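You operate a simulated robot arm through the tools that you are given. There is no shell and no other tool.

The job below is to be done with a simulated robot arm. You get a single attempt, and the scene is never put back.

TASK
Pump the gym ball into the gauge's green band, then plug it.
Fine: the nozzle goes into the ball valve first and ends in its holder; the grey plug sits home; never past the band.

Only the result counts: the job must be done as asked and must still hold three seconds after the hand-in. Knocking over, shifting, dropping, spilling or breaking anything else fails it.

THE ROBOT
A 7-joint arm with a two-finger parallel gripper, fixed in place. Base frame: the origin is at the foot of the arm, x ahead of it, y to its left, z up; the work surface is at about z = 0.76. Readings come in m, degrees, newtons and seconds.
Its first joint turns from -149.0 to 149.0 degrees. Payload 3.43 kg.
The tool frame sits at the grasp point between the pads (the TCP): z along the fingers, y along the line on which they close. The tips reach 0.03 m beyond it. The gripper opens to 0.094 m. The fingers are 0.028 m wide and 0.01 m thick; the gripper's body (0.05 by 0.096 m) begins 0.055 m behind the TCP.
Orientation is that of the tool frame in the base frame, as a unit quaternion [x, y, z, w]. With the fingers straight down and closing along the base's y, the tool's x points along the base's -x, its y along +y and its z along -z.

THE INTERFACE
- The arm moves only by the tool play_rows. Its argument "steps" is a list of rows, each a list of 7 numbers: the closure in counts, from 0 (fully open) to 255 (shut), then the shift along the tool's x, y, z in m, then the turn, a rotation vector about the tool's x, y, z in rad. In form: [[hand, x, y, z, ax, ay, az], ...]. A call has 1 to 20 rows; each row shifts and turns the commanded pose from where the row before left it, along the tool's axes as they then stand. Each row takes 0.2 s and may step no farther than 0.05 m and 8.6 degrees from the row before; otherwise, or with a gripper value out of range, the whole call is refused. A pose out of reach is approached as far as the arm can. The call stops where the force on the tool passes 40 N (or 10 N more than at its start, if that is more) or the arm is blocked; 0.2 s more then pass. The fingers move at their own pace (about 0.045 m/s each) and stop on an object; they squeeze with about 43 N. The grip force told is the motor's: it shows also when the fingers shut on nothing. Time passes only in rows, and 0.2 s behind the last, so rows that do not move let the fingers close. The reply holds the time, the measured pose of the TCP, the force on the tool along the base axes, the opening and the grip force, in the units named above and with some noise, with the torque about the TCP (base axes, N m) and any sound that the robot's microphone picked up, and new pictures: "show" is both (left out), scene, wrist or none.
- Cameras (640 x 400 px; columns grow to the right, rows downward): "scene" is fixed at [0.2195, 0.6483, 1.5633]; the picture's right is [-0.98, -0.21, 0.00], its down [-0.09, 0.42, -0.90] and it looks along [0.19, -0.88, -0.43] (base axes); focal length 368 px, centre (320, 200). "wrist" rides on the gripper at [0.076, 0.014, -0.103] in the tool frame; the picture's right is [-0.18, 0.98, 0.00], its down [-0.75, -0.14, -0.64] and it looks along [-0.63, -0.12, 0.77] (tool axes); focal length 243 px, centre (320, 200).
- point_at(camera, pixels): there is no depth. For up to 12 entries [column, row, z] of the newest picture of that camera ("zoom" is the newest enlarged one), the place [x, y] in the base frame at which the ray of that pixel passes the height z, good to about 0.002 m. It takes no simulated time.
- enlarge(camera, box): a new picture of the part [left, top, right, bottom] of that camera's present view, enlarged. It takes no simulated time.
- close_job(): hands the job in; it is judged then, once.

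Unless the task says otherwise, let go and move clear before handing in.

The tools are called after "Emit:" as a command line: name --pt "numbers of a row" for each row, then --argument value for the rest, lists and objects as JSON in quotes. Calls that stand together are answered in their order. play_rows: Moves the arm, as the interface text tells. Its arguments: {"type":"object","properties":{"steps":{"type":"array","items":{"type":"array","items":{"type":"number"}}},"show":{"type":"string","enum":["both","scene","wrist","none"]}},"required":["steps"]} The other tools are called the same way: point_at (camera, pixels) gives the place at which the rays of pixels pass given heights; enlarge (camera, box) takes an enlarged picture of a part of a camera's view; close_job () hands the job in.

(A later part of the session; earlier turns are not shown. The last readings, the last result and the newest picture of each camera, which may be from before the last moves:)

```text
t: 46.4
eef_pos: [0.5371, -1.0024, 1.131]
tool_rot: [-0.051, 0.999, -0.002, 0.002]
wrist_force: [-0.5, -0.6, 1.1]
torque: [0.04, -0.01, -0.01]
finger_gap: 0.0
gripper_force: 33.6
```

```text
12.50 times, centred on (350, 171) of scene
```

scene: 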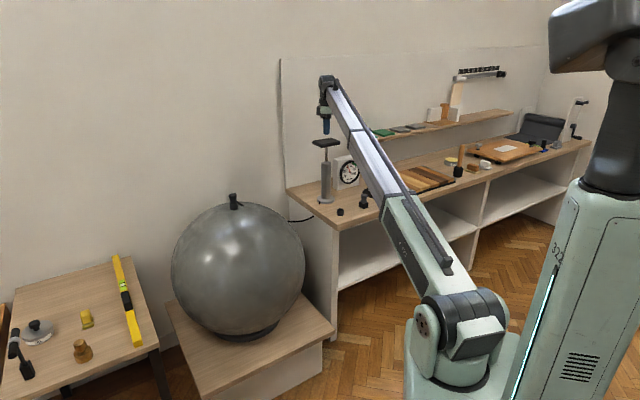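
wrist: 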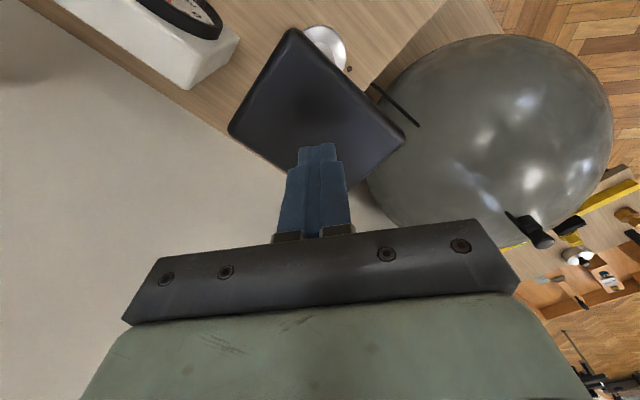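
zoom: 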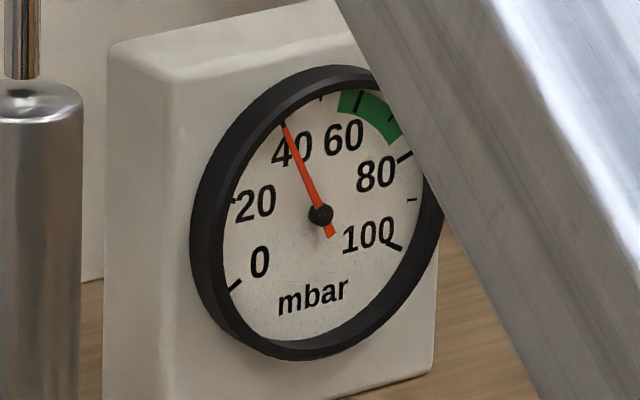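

The handle springs back by itself, and the gauge holds ≈ 41 (band 55–75). I'll do one more full stroke and come back up to read it.

Emit:
play_rows --pt "255 0 0 0.006 0 0 0" --pt "255 0 0 0.012 0 0 0" --pt "255 0 0 0.012 0 0 0" --pt "255 0 0 0.01 0 0 0" --pt "255 0 0 0.01 0 0 0" --pt "255 0 0 0.01 0 0 0" --pt "255 0 0 0.01 0 0 0" --pt "255 0 0 0.01 0 0 0" --pt "255 0 0 0.01 0 0 0" --pt "255 0 0 0.006 0 0 0" --pt "255 0 0 0.004 0 0 0" --pt "255 0 0 0.001 0 0 0" --pt "255 0 0 -0.005 0 0 0" --pt "255 0 0 -0.012 0 0 0" --pt "255 0 0 -0.018 0 0 0" --pt "255 0 0 -0.02 0 0 0" --pt "255 0 0 -0.02 0 0 0" --pt "255 0 0 -0.014 0 0 0" --pt "255 0 0 -0.008 0 0 0" --pt "255 0 0 -0.004 0 0 0" --show "both"

Emit:
enlarge --camera "scene" --box '[335, 155, 365, 187]'

```text
t: 50.6
eef_pos: [0.5376, -1.0025, 1.1312]
tool_rot: [-0.049, 0.999, -0.002, 0.002]
wrist_force: [0.5, 0.3, -0.1]
torque: [0.01, 0.01, 0.01]
finger_gap: 0.0
gripper_force: 32.9
```

scene: 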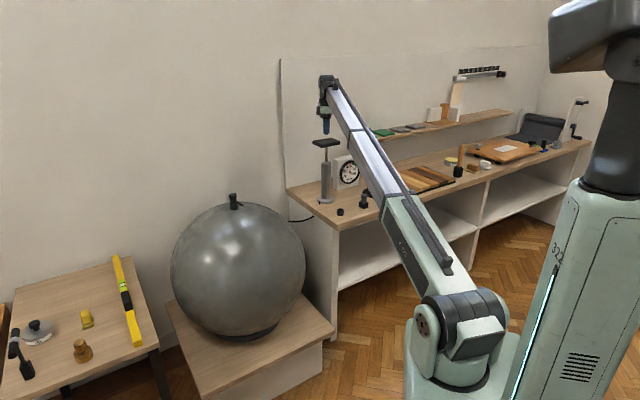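
wrist: 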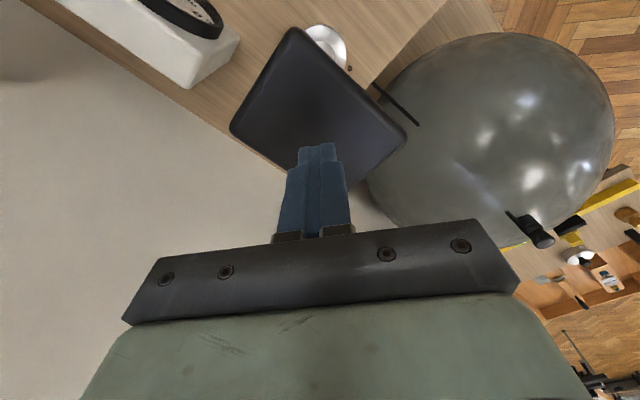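

```text
12.50 times, centred on (350, 171) of scene
```

zoom: 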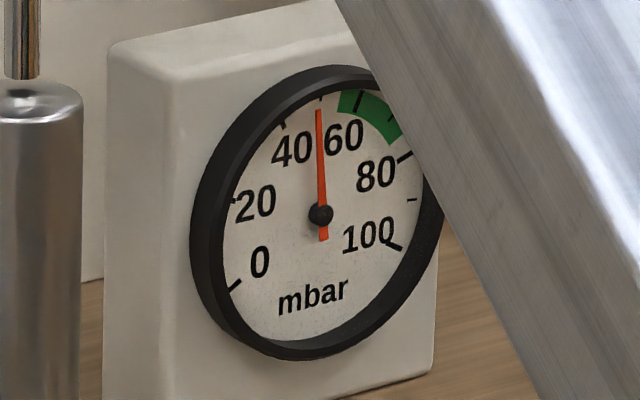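

The needle is at ≈ 50 (+10 per full stroke), still below the band. One more full stroke should give ≈ 60.

Emit:
play_rows --pt "255 0 0 0.006 0 0 0" --pt "255 0 0 0.012 0 0 0" --pt "255 0 0 0.012 0 0 0" --pt "255 0 0 0.01 0 0 0" --pt "255 0 0 0.01 0 0 0" --pt "255 0 0 0.01 0 0 0" --pt "255 0 0 0.01 0 0 0" --pt "255 0 0 0.01 0 0 0" --pt "255 0 0 0.01 0 0 0" --pt "255 0 0 0.006 0 0 0" --pt "255 0 0 0.004 0 0 0" --pt "255 0 0 0.001 0 0 0" --pt "255 0 0 -0.005 0 0 0" --pt "255 0 0 -0.012 0 0 0" --pt "255 0 0 -0.018 0 0 0" --pt "255 0 0 -0.02 0 0 0" --pt "255 0 0 -0.02 0 0 0" --pt "255 0 0 -0.014 0 0 0" --pt "255 0 0 -0.008 0 0 0" --pt "255 0 0 -0.004 0 0 0" --show "scene"

Emit:
enlarge --camera "scene" --box '[335, 155, 365, 187]'

```text
t: 54.8
eef_pos: [0.5365, -1.0032, 1.131]
tool_rot: [-0.049, 0.999, -0.001, 0.001]
wrist_force: [-0.7, 0.4, 0.4]
torque: [0.01, -0.03, 0.01]
finger_gap: 0.0
gripper_force: 33.0
```

scene: 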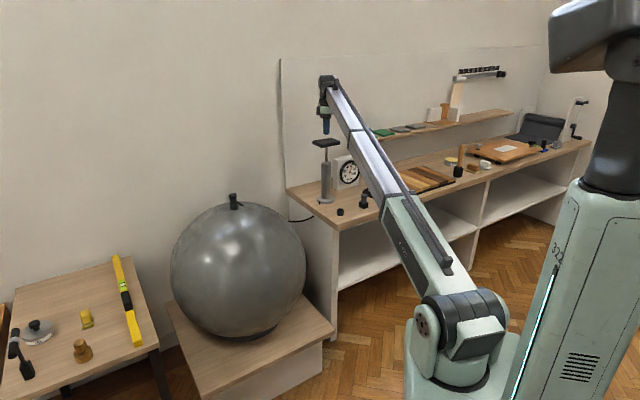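

```text
12.50 times, centred on (350, 171) of scene
```

zoom: 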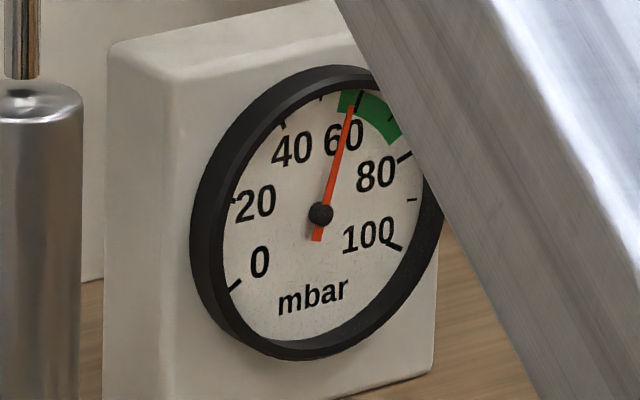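

The needle is at ≈ 59, just inside the band (55–75). I'll add a three-quarter stroke (~+7) to reach the middle, about 66.

Emit:
play_rows --pt "255 0 0 0.006 0 0 0" --pt "255 0 0 0.012 0 0 0" --pt "255 0 0 0.012 0 0 0" --pt "255 0 0 0.01 0 0 0" --pt "255 0 0 0.01 0 0 0" --pt "255 0 0 0.01 0 0 0" --pt "255 0 0 0.008 0 0 0" --pt "255 0 0 0.006 0 0 0" --pt "255 0 0 0.004 0 0 0" --pt "255 0 0 0.002 0 0 0" --pt "255 0 0 -0.005 0 0 0" --pt "255 0 0 -0.012 0 0 0" --pt "255 0 0 -0.018 0 0 0" --pt "255 0 0 -0.018 0 0 0" --pt "255 0 0 -0.014 0 0 0" --pt "255 0 0 -0.008 0 0 0" --pt "255 0 0 -0.004 0 0 0" --pt "255 0 0 -0.001 0 0 0" --pt "255 0 0 0 0 0 0" --show "scene"

Emit:
enlarge --camera "scene" --box '[335, 155, 365, 187]'

```text
t: 58.8
eef_pos: [0.5362, -1.001, 1.1316]
tool_rot: [-0.05, 0.999, -0.002, 0.001]
wrist_force: [-0.7, -0.3, -0.4]
torque: [0.02, 0.0, -0.02]
finger_gap: 0.0002
gripper_force: 33.2
```

scene: 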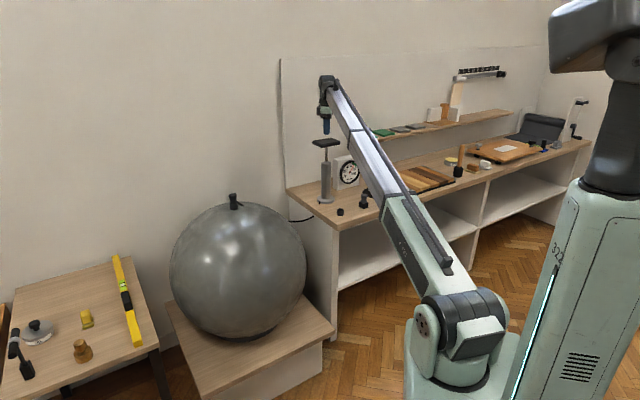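

```text
12.50 times, centred on (350, 171) of scene
```

zoom: 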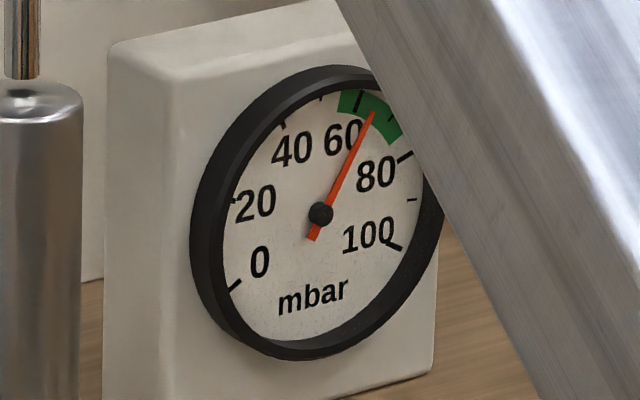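

The needle is at ≈ 65–66, the middle of the band. I'll go back over the ball valve with the fingers opening on the way.

Emit:
play_rows --pt "255 -0.0073 0.0075 0 0 0 0" --pt "255 -0.0146 0.015 0 0 0 0" --pt "255 -0.0218 0.0224 0 0 0 0" --pt "255 -0.0291 0.0299 0 0 0 0" --pt "0 -0.0291 0.0299 0 0 0 0" --pt "0 -0.0291 0.0299 0 0 0 0" --pt "0 -0.0291 0.0299 0.006 0 0 0" --pt "0 -0.0291 0.0299 0.008 0 0 0" --pt "0 -0.0291 0.0299 0.008 0 0 0" --pt "0 -0.0291 0.0299 0.008 0 0 0" --pt "0 -0.0291 0.0299 0.008 0 0 0" --pt "0 -0.0291 0.0299 0.008 0 0 0" --pt "0 -0.0218 0.0224 0.006 0 0 0" --pt "0 -0.0146 0.015 0.006 0 0 0" --pt "0 -0.0073 0.0075 0.002 0 0 0" --pt "0 0 0 0 0 0 0" --show "both"

Emit:
enlarge --camera "scene" --box '[214, 175, 254, 215]'

Emit:
enlarge --camera "wrist" --box '[280, 60, 370, 150]'

Emit:
enlarge --camera "scene" --box '[335, 155, 365, 187]'

```text
t: 62.2
eef_pos: [0.8481, -0.6116, 1.0698]
tool_rot: [-0.05, 0.999, -0.002, 0.001]
wrist_force: [0.1, 0.0, 0.1]
torque: [-0.02, 0.0, -0.01]
finger_gap: 0.0939
gripper_force: 0.1
```

scene: 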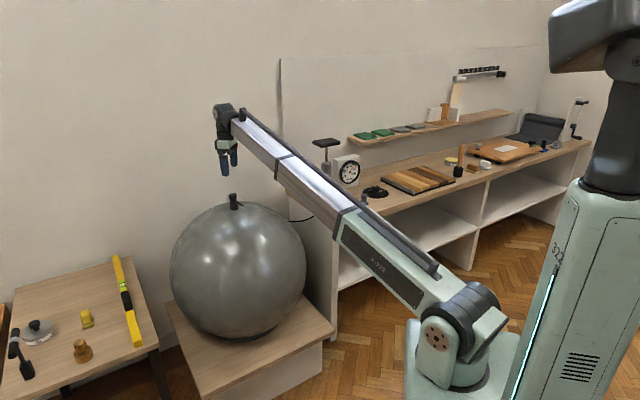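
wrist: 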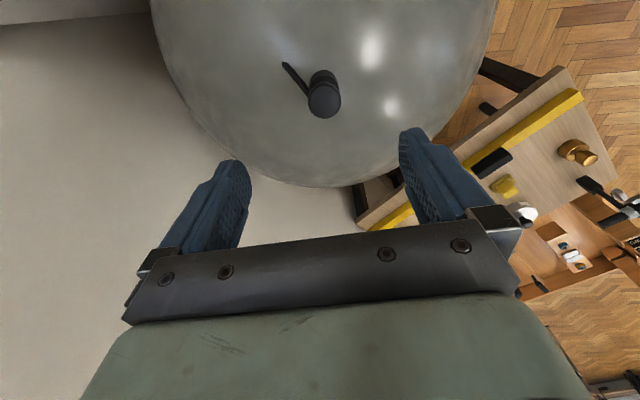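

```text
10.00 times, centred on (234, 195) of scene
```

zoom: 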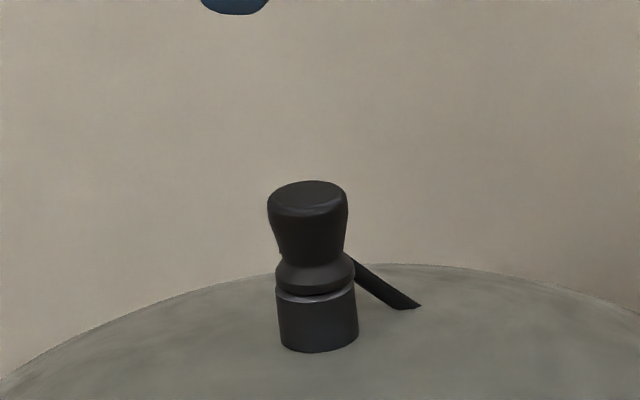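

```text
4.44 times, centred on (325, 105) of wrist
```

zoom: 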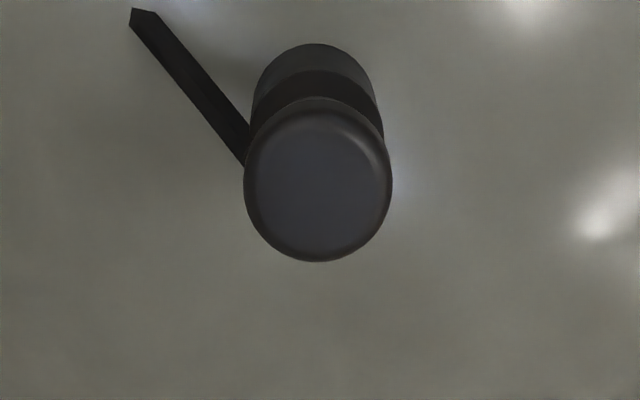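

```text
12.50 times, centred on (350, 171) of scene
```

zoom: 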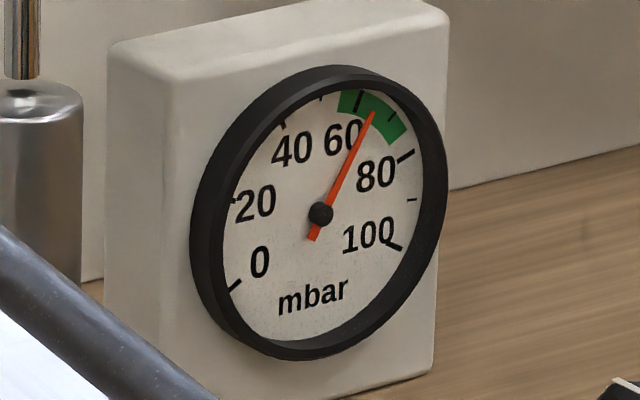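

The gauge holds at ≈ 65.5 and the nozzle is still seated. I'll locate its top centre from the wrist view for the grasp.

Emit:
point_at --camera "wrist" --pixels '[[324.5, 102, 0.943], [324.5, 102, 0.943], [324.5, 102, 0.943], [324.5, 102, 0.943], [324.5, 102, 0.938], [324.5, 102, 0.938], [324.5, 102, 0.948], [324.5, 102, 0.948]]'

Emit:
point_at --camera "scene" --pixels '[[232.7, 194.0, 0.943], [232.7, 194.0, 0.943], [232.7, 194.0, 0.948], [232.7, 194.0, 0.938]]'

```text
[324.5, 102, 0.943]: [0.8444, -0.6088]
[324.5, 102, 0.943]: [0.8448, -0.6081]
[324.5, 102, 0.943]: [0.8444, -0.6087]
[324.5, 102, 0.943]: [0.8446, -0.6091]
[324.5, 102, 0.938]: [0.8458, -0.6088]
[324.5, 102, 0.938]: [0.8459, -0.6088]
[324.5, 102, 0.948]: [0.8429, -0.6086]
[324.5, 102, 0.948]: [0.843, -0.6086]
```

```text
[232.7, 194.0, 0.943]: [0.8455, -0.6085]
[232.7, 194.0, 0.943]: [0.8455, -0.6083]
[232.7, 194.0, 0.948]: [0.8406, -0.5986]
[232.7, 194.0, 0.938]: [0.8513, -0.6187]
```

The nozzle top is at ≈ (0.845, −0.6085, 0.943). I'll descend around it to z ≈ 0.934, close, and check the grip.

Emit:
play_rows --pt "0 0.0013 0.003 0.008 0 0 0" --pt "0 0 0 0.016 0 0 0" --pt "0 0 0 0.022 0 0 0" --pt "0 0 0 0.022 0 0 0" --pt "0 0 0 0.022 0 0 0" --pt "0 0 0 0.018 0 0 0" --pt "0 0 0 0.012 0 0 0" --pt "0 0 0 0.008 0 0 0" --pt "0 0 0 0.005 0 0 0" --pt "0 0 0 0.0028 0 0 0" --pt "0 0 0 0 0 0 0" --show "both"

Emit:
enlarge --camera "wrist" --box '[220, 90, 420, 240]'

```text
t: 64.6
eef_pos: [0.8449, -0.6083, 0.9359]
tool_rot: [-0.05, 0.999, -0.002, 0.001]
wrist_force: [0.2, -0.5, -0.5]
torque: [-0.02, 0.02, 0.03]
finger_gap: 0.0939
gripper_force: 0.1
```

scene: 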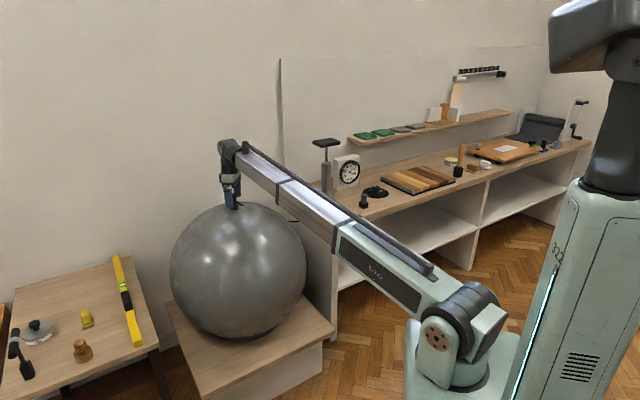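
wrist: 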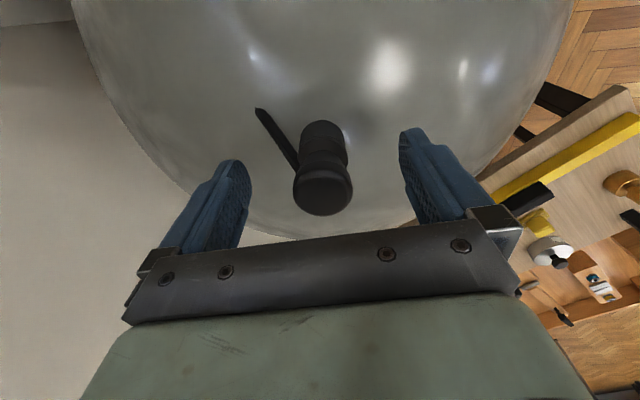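

```text
2.67 times, centred on (320, 165) of wrist
```

zoom: 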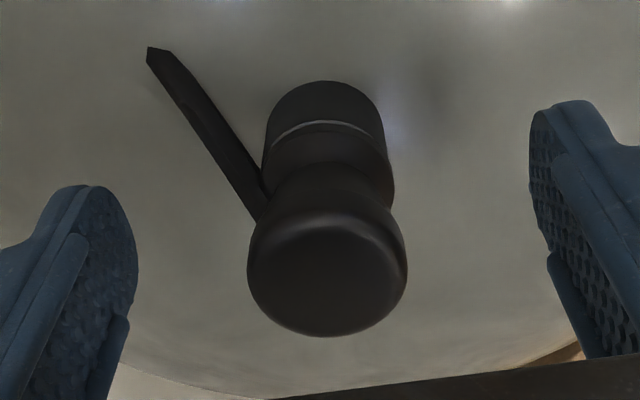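

The nozzle is centred between the fingers (col ≈ 323). I'll close on it and lift slowly out of the valve.

Emit:
play_rows --pt "0 0 0.0007 0.0015 0 0 0" --pt "255 0 0 0 0 0 0" --pt "255 0 0 0 0 0 0" --pt "255 0 0 0 0 0 0" --pt "255 0 0 0 0 0 0" --pt "255 0 0 0 0 0 0" --pt "255 0 0 0 0 0 0" --pt "255 0 0 0 0 0 0" --show "wrist"

```text
t: 66.4
eef_pos: [0.8454, -0.6081, 0.9333]
tool_rot: [-0.049, 0.999, -0.001, 0.002]
wrist_force: [0.5, -0.6, 1.1]
torque: [0.01, -0.03, 0.01]
finger_gap: 0.027
gripper_force: 43.0
```

wrist: 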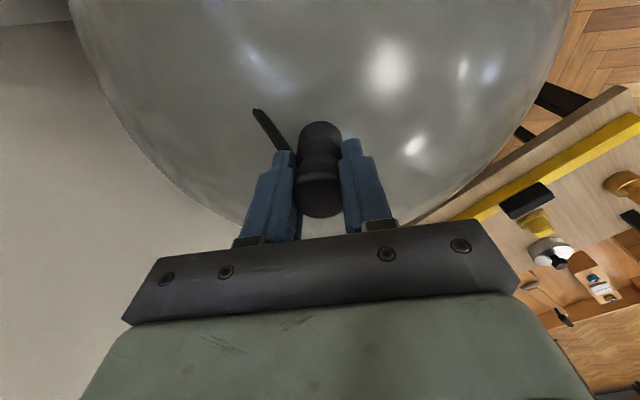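

The grip is firm (27.0 mm, 43 N). I'll lift the nozzle out of the valve.

Emit:
play_rows --pt "255 0 0 -0.004 0 0 0" --pt "255 0 0 -0.01 0 0 0" --pt "255 0 0 -0.016 0 0 0" --pt "255 0 0 -0.02 0 0 0" --pt "255 0 0 -0.02 0 0 0" --pt "255 0 0 -0.014 0 0 0" --pt "255 0 0 -0.006 0 0 0" --show "both"

Emit:
enlarge --camera "scene" --box '[210, 165, 260, 215]'

```text
t: 68.0
eef_pos: [0.8462, -0.6073, 1.0222]
tool_rot: [-0.05, 0.999, -0.002, 0.001]
wrist_force: [0.1, -0.4, -1.2]
torque: [-0.03, -0.03, 0.0]
finger_gap: 0.0269
gripper_force: 42.7
```

scene: 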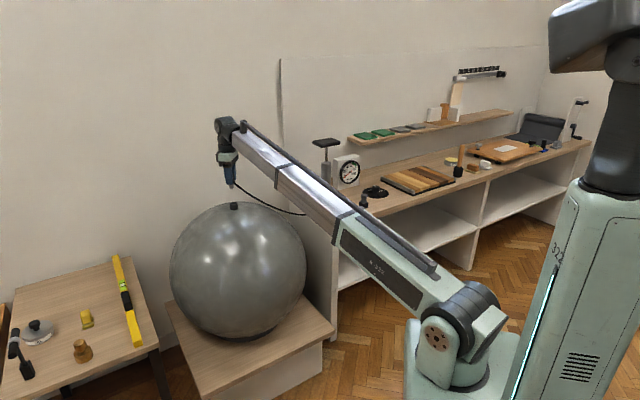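
wrist: 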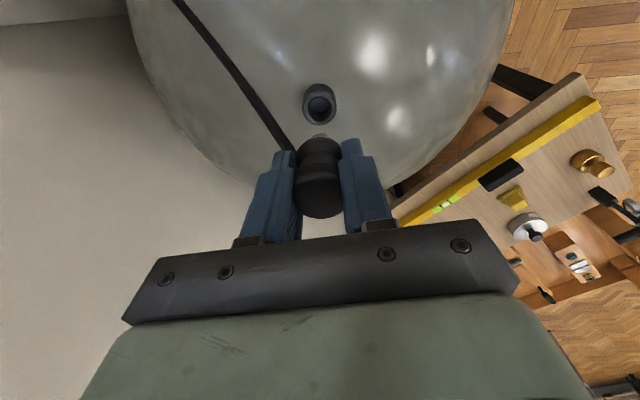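

```text
8.00 times, centred on (235, 190) of scene
```

zoom: 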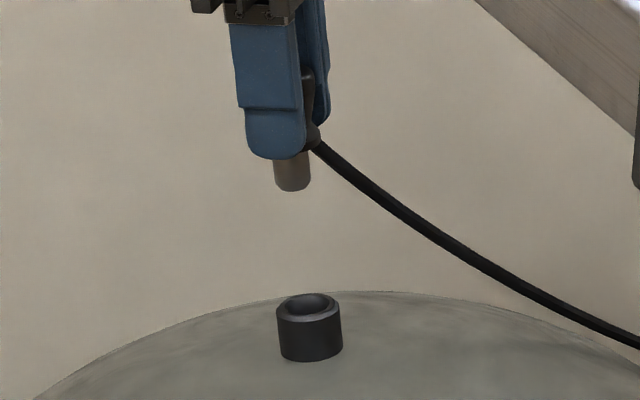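

The valve is free again and the nozzle is held with its hose. I'll carry it back over its holder, lowering to z ≈ 0.91 on the way.

Emit:
play_rows --pt "255 0.0089 -0.0045 0 0 0 0" --pt "255 0.0179 -0.009 0 0 0 0" --pt "255 0.0268 -0.0135 0 0 0 0" --pt "255 0.0357 -0.018 0 0 0 0" --pt "255 0.0357 -0.018 0 0 0 0" --pt "255 0.0357 -0.018 0 0 0 0" --pt "255 0.0357 -0.018 0.005 0 0 0" --pt "255 0.0357 -0.018 0.01 0 0 0" --pt "255 0.0357 -0.018 0.015 0 0 0" --pt "255 0.0357 -0.018 0.018 0 0 0" --pt "255 0.0357 -0.018 0.018 0 0 0" --pt "255 0.0357 -0.018 0.018 0 0 0" --pt "255 0.0268 -0.0135 0.014 0 0 0" --pt "255 0.0179 -0.009 0.008 0 0 0" --pt "255 0.0089 -0.0045 0.004 0 0 0" --pt "255 0 0 0 0 0 0" --show "both"

Emit:
enlarge --camera "wrist" --box '[280, 80, 370, 150]'

Emit:
enlarge --camera "scene" --box '[320, 185, 360, 222]'

```text
t: 71.4
eef_pos: [0.4427, -0.8655, 0.9138]
tool_rot: [-0.05, 0.999, -0.002, 0.001]
wrist_force: [0.1, 0.2, -0.6]
torque: [-0.01, 0.0, 0.0]
finger_gap: 0.0271
gripper_force: 43.3
```

scene: 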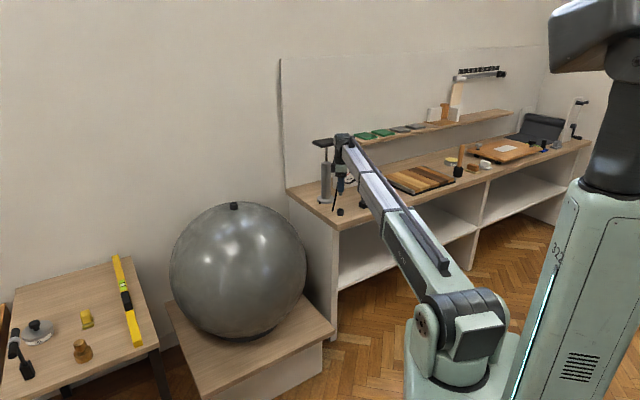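
wrist: 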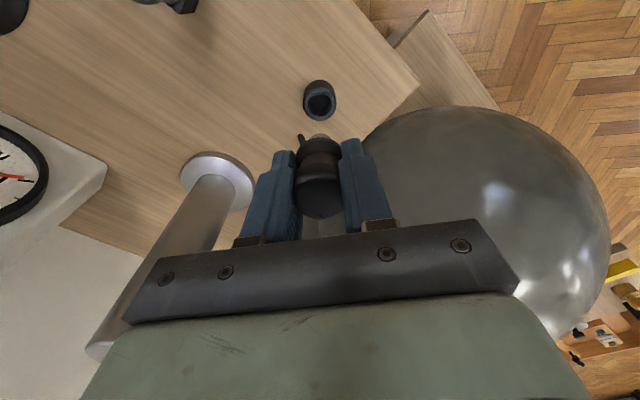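

```text
5.71 times, centred on (325, 115) of wrist
```

zoom: 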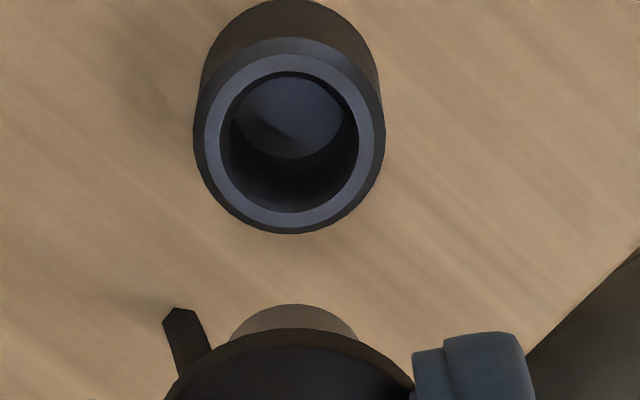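

```text
10.81 times, centred on (340, 204) of scene
```

zoom: 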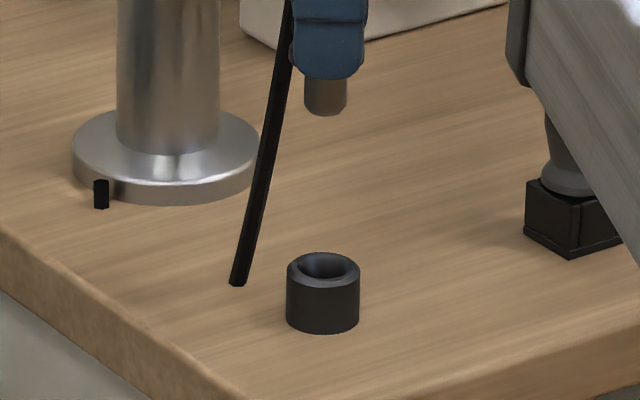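

The holder rim centre is at wrist (319.7,104.9), nearly on the tool axis; the scene suggests the tip is ~1 mm toward +x. I'll confirm with the point readings before lowering.

Emit:
point_at --camera "wrist" --pixels '[[319.7, 104.9, 0.784], [319.7, 104.9, 0.784], [319.7, 104.9, 0.784], [319.7, 104.9, 0.784]]'

Emit:
point_at --camera "scene" --pixels '[[340.32, 210.1, 0.784], [340.32, 210.1, 0.784], [340.32, 210.1, 0.784], [340.5, 195.4, 0.859], [340.5, 195.4, 0.859]]'

```text
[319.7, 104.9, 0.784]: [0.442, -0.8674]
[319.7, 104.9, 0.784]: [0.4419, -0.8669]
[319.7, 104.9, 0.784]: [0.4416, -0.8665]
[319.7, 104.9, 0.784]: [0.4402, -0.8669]
```

```text
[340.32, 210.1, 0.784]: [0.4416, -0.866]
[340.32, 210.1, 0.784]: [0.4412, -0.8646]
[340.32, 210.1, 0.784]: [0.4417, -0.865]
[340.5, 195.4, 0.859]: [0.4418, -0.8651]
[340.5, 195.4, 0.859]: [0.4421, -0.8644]
```

Holder at (0.4415, −0.866), tip within ~1 mm. I'll trim and lower to just above the holder's rim.

Emit:
play_rows --pt "255 0.0008 -0.0005 0.006 0 0 0" --pt "255 0 0 0.012 0 0 0" --pt "255 0 0 0.016 0 0 0" --pt "255 0 0 0.016 0 0 0" --pt "255 0 0 0.01 0 0 0" --pt "255 0 0 0.006 0 0 0" --pt "255 0 0 0.003 0 0 0" --pt "255 0 0 0 0 0 0" --show "both"

Emit:
enlarge --camera "wrist" --box '[290, 90, 360, 160]'

Emit:
enlarge --camera "scene" --box '[330, 198, 350, 217]'

```text
t: 73.2
eef_pos: [0.4407, -0.8655, 0.8442]
tool_rot: [-0.05, 0.999, -0.001, 0.001]
wrist_force: [-0.2, 0.1, -0.6]
torque: [0.0, -0.04, -0.03]
finger_gap: 0.0269
gripper_force: 42.8
```

scene: 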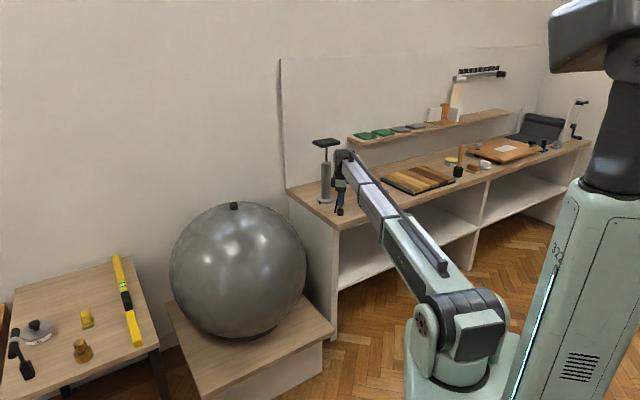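
wrist: 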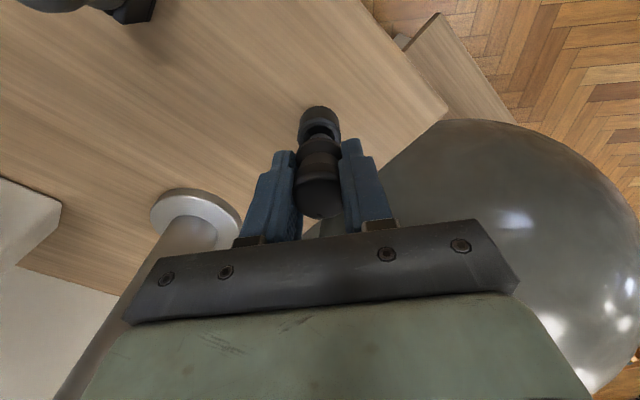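

```text
5.71 times, centred on (325, 125) of wrist
```

zoom: 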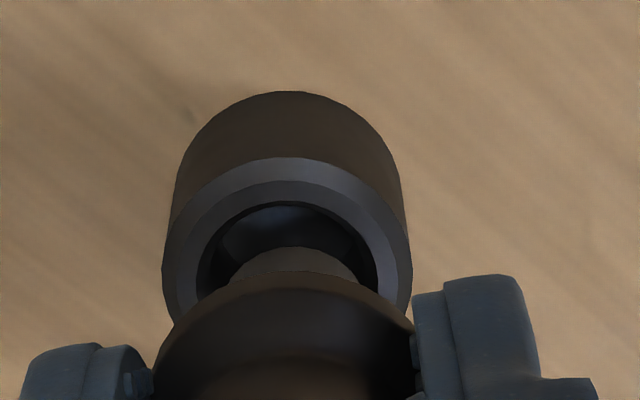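

```text
16.00 times, centred on (340, 208) of scene
```

zoom: 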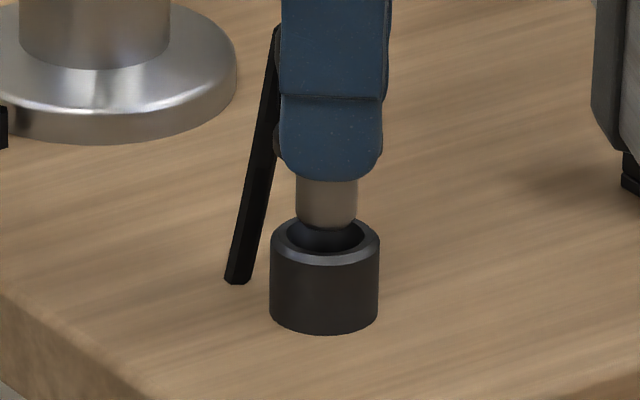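

The tip is at the rim; a small y trim of −0.9 mm centres it. Then I lower it into the holder.

Emit:
play_rows --pt "255 0 -0.0009 0.001 0 0 0" --pt "255 0 0 0.003 0 0 0" --pt "255 0 0 0.004 0 0 0" --pt "255 0 0 0.004 0 0 0" --pt "255 0 0 0.004 0 0 0" --pt "255 0 0 0.003 0 0 0" --pt "255 0 0 0.003 0 0 0" --pt "255 0 0 0 0 0 0" --show "wrist"

Emit:
enlarge --camera "scene" --box '[330, 198, 350, 217]'

```text
t: 75.0
eef_pos: [0.441, -0.8664, 0.8211]
tool_rot: [-0.049, 0.999, -0.001, 0.001]
wrist_force: [0.1, -1.0, 0.0]
torque: [0.0, -0.04, -0.02]
finger_gap: 0.0271
gripper_force: 43.2
```

wrist: 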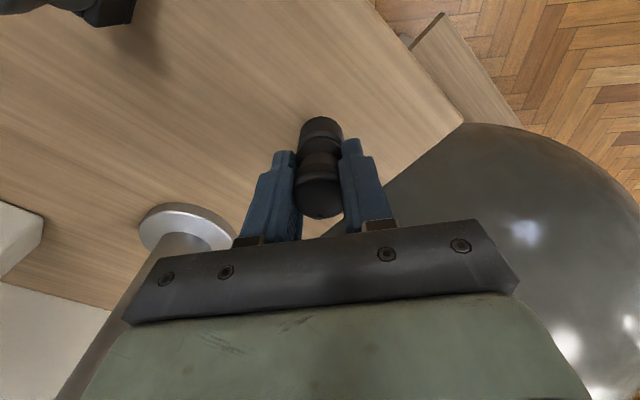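

```text
16.00 times, centred on (340, 208) of scene
```

zoom: 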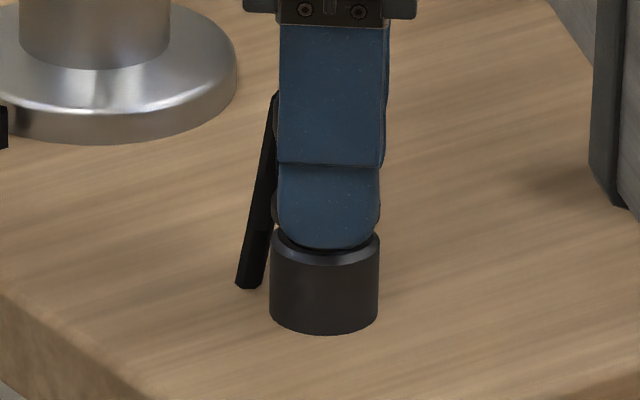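

No force yet at z = 0.821, a few mm above the seat. I'll lower in 1 mm steps until contact.

Emit:
play_rows --pt "255 0 0 0.0015 0 0 0" --pt "255 0 0 0.001 0 0 0" --pt "255 0 0 0.001 0 0 0" --pt "255 0 0 0 0 0 0" --show "none"

Emit:
enlarge --camera "scene" --box '[330, 198, 350, 217]'

```text
t: 76.0
eef_pos: [0.44, -0.868, 0.8176]
tool_rot: [-0.049, 0.999, -0.001, 0.001]
wrist_force: [0.4, -0.6, -1.0]
torque: [-0.02, 0.05, 0.02]
finger_gap: 0.0269
gripper_force: 42.7
```

```text
16.00 times, centred on (340, 208) of scene
```

zoom: 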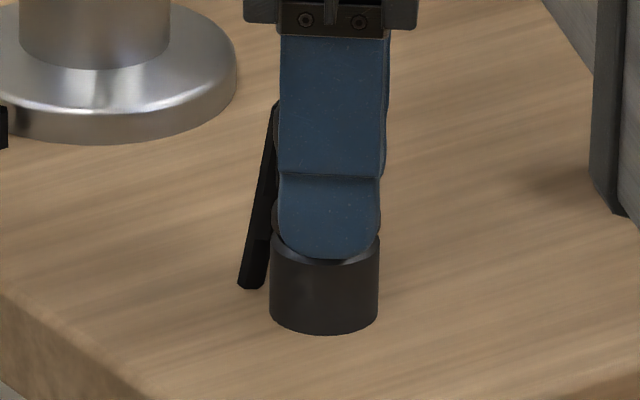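

Still no contact at z = 0.8176; I'll go another 1–2 mm.

Emit:
play_rows --pt "255 0 0 0.001 0 0 0" --pt "255 0 0 0.0005 0 0 0" --pt "255 0 0 0 0 0 0" --show "none"

```text
t: 76.8
eef_pos: [0.4397, -0.8676, 0.8168]
tool_rot: [-0.05, 0.999, -0.002, 0.001]
wrist_force: [-0.1, 0.0, -1.3]
torque: [-0.02, -0.02, -0.01]
finger_gap: 0.0272
gripper_force: 43.2
```

Force is still just the nozzle's weight; one more millimetre.

Emit:
play_rows --pt "255 0 0 0.001 0 0 0" --pt "255 0 0 0 0 0 0" --show "wrist"

Emit:
enlarge --camera "scene" --box '[330, 198, 350, 217]'

Emit:
enlarge --camera "wrist" --box '[280, 100, 360, 170]'

```text
t: 77.4
eef_pos: [0.4402, -0.8666, 0.8169]
tool_rot: [-0.049, 0.999, -0.001, 0.001]
wrist_force: [-1.1, 0.4, 7.4]
torque: [0.07, 0.04, 0.01]
finger_gap: 0.0272
gripper_force: 42.8
```

wrist: 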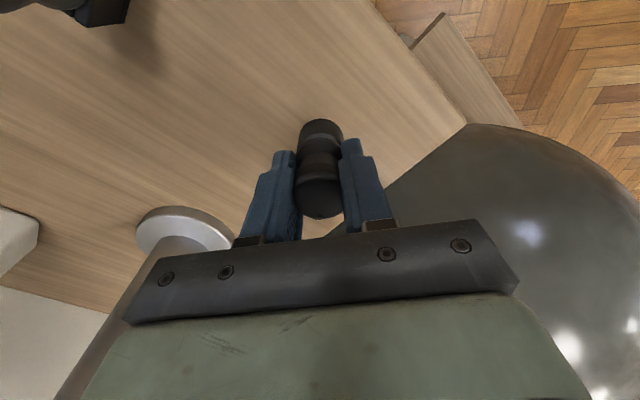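

```text
16.00 times, centred on (340, 208) of scene
```

zoom: 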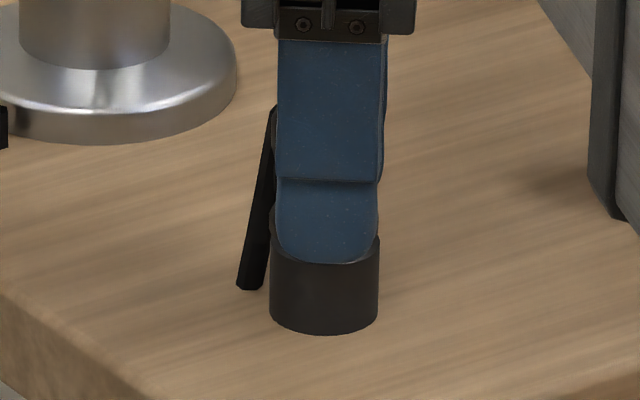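

```text
5.71 times, centred on (320, 135) of wrist
```

zoom: 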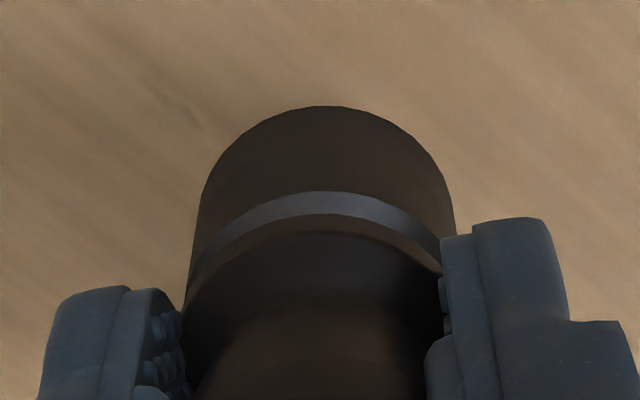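

Seated with 7 N at z ≈ 0.8165, collar flush on the holder. I'll release and rise.

Emit:
play_rows --pt "255 0 0 -0.0005 0 0 0" --pt "0 0 0 0 0 0 0" --pt "0 0 0 0 0 0 0" --pt "0 0 0 0 0 0 0" --pt "0 0 0 0 0 0 0" --pt "0 0 0 0 0 0 0" --pt "0 0 0 -0.004 0 0 0" --pt "0 0 0 -0.012 0 0 0" --pt "0 0 0 -0.02 0 0 0" --pt "0 0 0 -0.024 0 0 0" --pt "0 0 0 -0.024 0 0 0" --pt "0 0 0 -0.018 0 0 0" --pt "0 0 0 -0.01 0 0 0" --pt "0 0 0 -0.004 0 0 0" --pt "0 0 0 0 0 0 0" --show "both"

Emit:
enlarge --camera "scene" --box '[325, 185, 375, 222]'

Emit:
enlarge --camera "wrist" --box '[120, 0, 360, 140]'

```text
t: 80.6
eef_pos: [0.4398, -0.866, 0.9307]
tool_rot: [-0.05, 0.999, -0.002, 0.001]
wrist_force: [0.8, -0.3, -0.7]
torque: [-0.01, -0.01, -0.02]
finger_gap: 0.0938
gripper_force: 0.0
```

scene: 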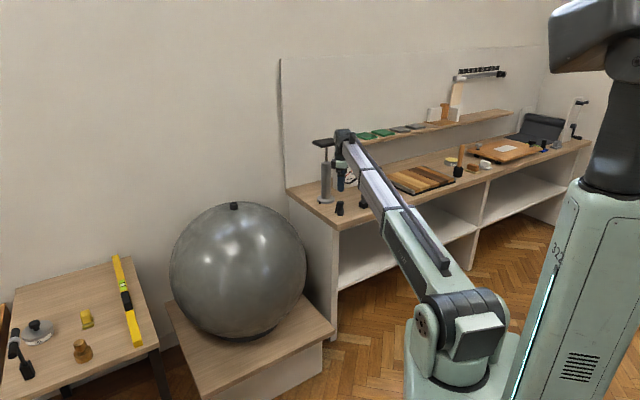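
wrist: 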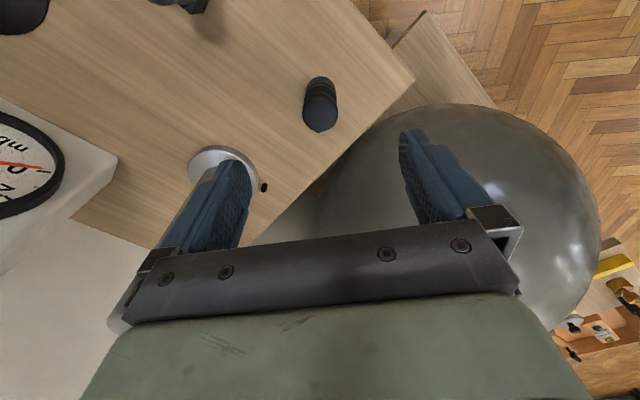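

```text
10.81 times, centred on (350, 204) of scene
```

zoom: 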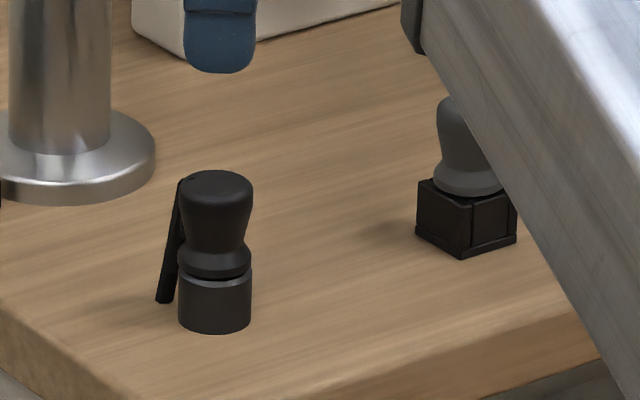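

```text
2.67 times, centred on (240, 70) of wrist
```

zoom: 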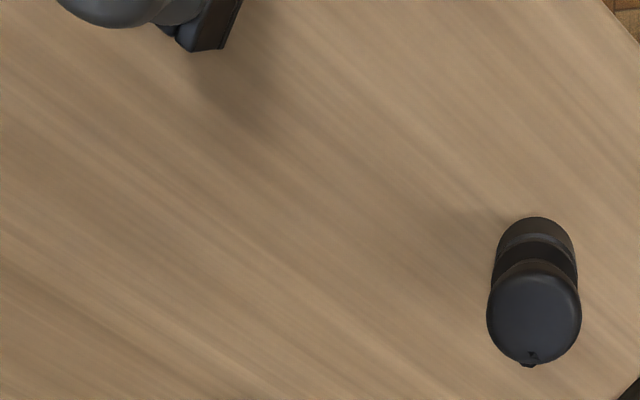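

The nozzle is back upright in its holder, just as at the start. Next I move over to the grey plug at ≈ (0.343, −0.964).

Emit:
play_rows --pt "0 0.0071 -0.0058 0 0 0 0" --pt "0 0.0142 -0.0117 0 0 0 0" --pt "0 0.0213 -0.0176 0 0 0 0" --pt "0 0.0213 -0.0176 0 0 0 0" --pt "0 0.0213 -0.0176 0 0 0 0" --pt "0 0.0142 -0.0117 0 0 0 0" --pt "0 0.0071 -0.0058 0 0 0 0" --pt "0 0 0 0 0 0 0" --show "both"

Emit:
enlarge --camera "wrist" --box '[280, 60, 370, 140]'

Emit:
enlarge --camera "scene" --box '[340, 170, 390, 215]'

```text
t: 82.4
eef_pos: [0.3438, -0.9635, 0.9341]
tool_rot: [-0.05, 0.999, -0.001, 0.0]
wrist_force: [-0.4, 0.2, -0.3]
torque: [-0.01, -0.01, -0.01]
finger_gap: 0.0938
gripper_force: 0.1
```

scene: 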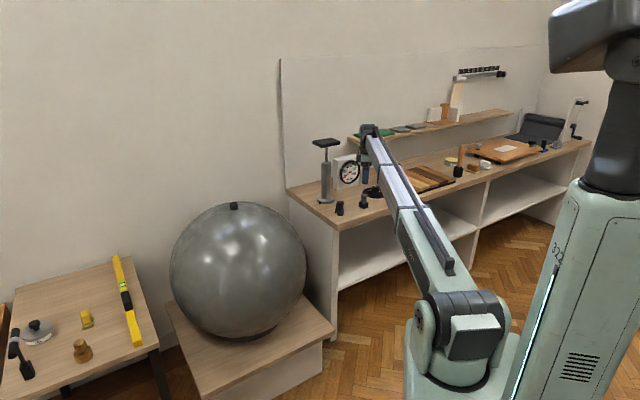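
wrist: 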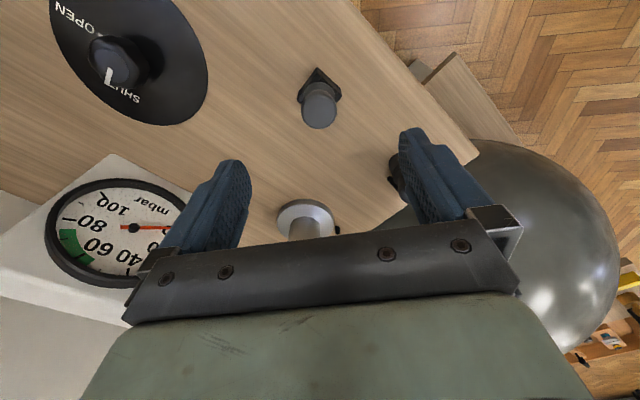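

```text
5.00 times, centred on (325, 100) of wrist
```

zoom: 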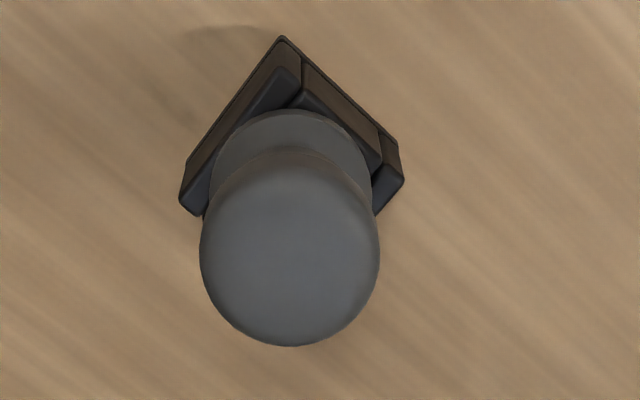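

```text
8.89 times, centred on (365, 192) of scene
```

zoom: 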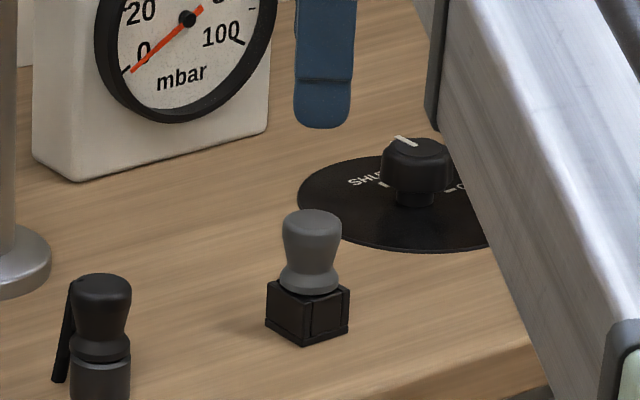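

The plug top is at wrist (319,110). I'll fix its position from both cameras before descending.

Emit:
point_at --camera "wrist" --pixels '[[319, 110, 0.82], [319, 110, 0.82], [319, 110, 0.82], [319, 110, 0.827], [319, 110, 0.827], [319, 110, 0.827]]'

Emit:
point_at --camera "scene" --pixels '[[364.0, 194.9, 0.827], [364.0, 194.9, 0.827], [364.0, 194.9, 0.827], [363.3, 205.5, 0.77], [363.6, 201.8, 0.787]]'

Emit:
enlarge --camera "scene" --box '[352, 188, 376, 212]'

```text
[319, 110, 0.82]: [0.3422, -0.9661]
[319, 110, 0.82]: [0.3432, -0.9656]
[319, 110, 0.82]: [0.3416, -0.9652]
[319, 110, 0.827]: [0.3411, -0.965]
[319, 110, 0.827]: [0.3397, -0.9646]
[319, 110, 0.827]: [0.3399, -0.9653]
```

```text
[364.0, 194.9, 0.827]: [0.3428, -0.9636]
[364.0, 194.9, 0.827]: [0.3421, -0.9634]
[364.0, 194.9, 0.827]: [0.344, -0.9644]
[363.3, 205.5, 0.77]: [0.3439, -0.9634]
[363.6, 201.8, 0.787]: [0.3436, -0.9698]
```

```text
16.00 times, centred on (364, 200) of scene
```

zoom: 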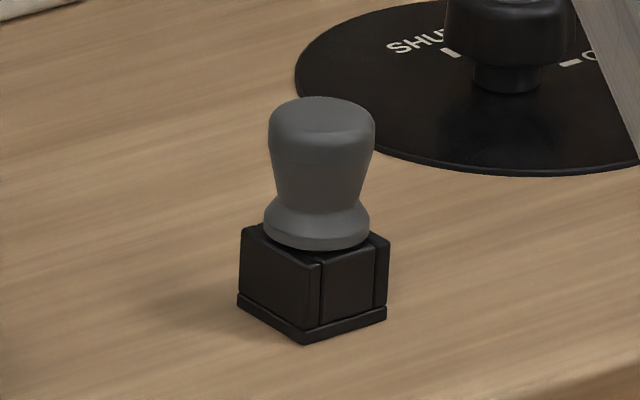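

The plug centre is (0.342, −0.9645). I'll descend around it to z ≈ 0.8195.

Emit:
play_rows --pt "0 0.0019 -0.0008 0.006 0 0 0" --pt "0 0 0 0.012 0 0 0" --pt "0 0 0 0.018 0 0 0" --pt "0 0 0 0.02 0 0 0" --pt "0 0 0 0.02 0 0 0" --pt "0 0 0 0.016 0 0 0" --pt "0 0 0 0.01 0 0 0" --pt "0 0 0 0.006 0 0 0" --pt "0 0 0 0.004 0 0 0" --pt "0 0 0 0.0026 0 0 0" --pt "0 0 0 0 0 0 0" --show "both"

Emit:
enlarge --camera "wrist" --box '[220, 90, 420, 240]'

Emit:
enlarge --camera "scene" --box '[345, 180, 385, 212]'

```text
t: 84.8
eef_pos: [0.3436, -0.9647, 0.8178]
tool_rot: [-0.05, 0.999, -0.001, 0.001]
wrist_force: [0.6, 0.1, 0.5]
torque: [0.02, -0.01, 0.01]
finger_gap: 0.094
gripper_force: 0.0
```

scene: 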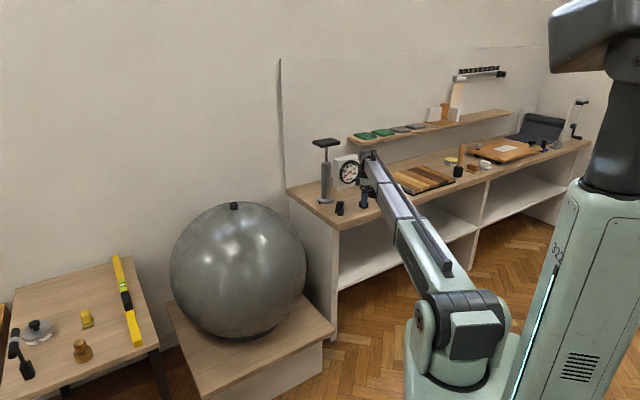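
wrist: 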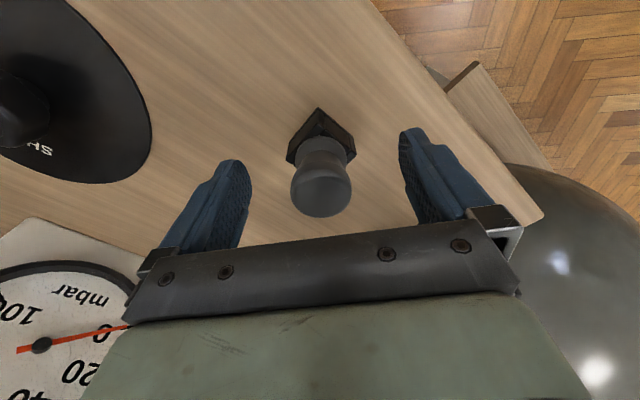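

```text
2.67 times, centred on (320, 165) of wrist
```

zoom: 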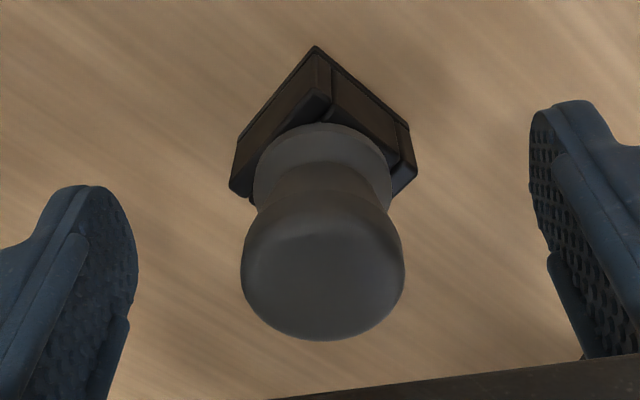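

```text
12.50 times, centred on (365, 196) of scene
```

zoom: 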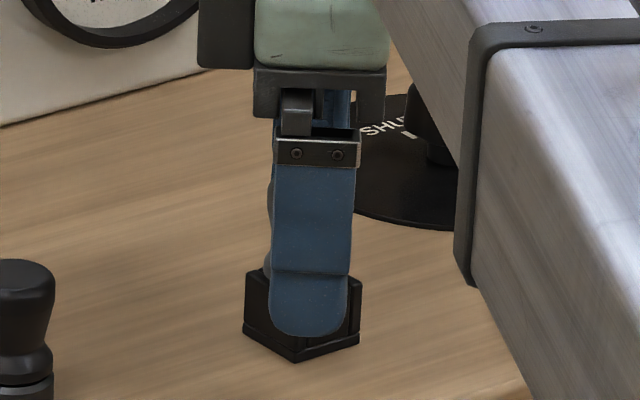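

The plug is centred between the fingers (col ≈ 321). I'll raise 2 mm so the tips clear the stand, then close.

Emit:
play_rows --pt "0 -0.0008 0 -0.002 0 0 0" --pt "255 0 0 0 0 0 0" --pt "255 0 0 0 0 0 0" --pt "255 0 0 0 0 0 0" --pt "255 0 0 0 0 0 0" --pt "255 0 0 0 0 0 0" --pt "255 0 0 0 0 0 0" --pt "255 0 0 0 0 0 0" --show "wrist"

Emit:
enlarge --camera "wrist" --box '[260, 90, 380, 230]'

```text
t: 86.6
eef_pos: [0.3424, -0.9661, 0.8202]
tool_rot: [-0.05, 0.999, -0.001, 0.001]
wrist_force: [-0.1, 0.8, -0.6]
torque: [0.02, 0.0, 0.0]
finger_gap: 0.0272
gripper_force: 42.8
```

wrist: 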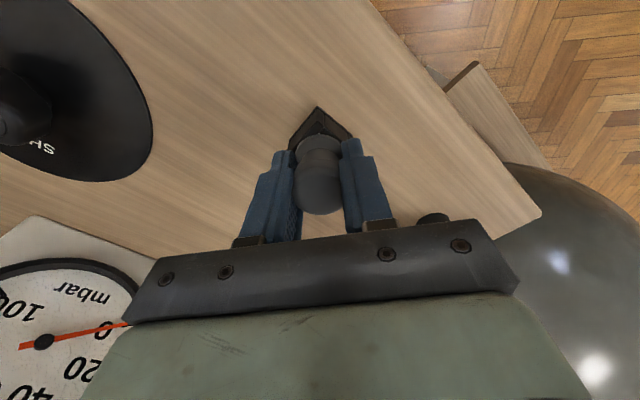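

```text
2.86 times, centred on (320, 160) of wrist
```

zoom: 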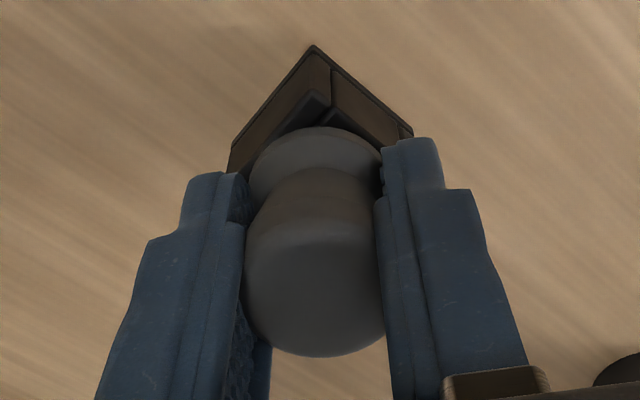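

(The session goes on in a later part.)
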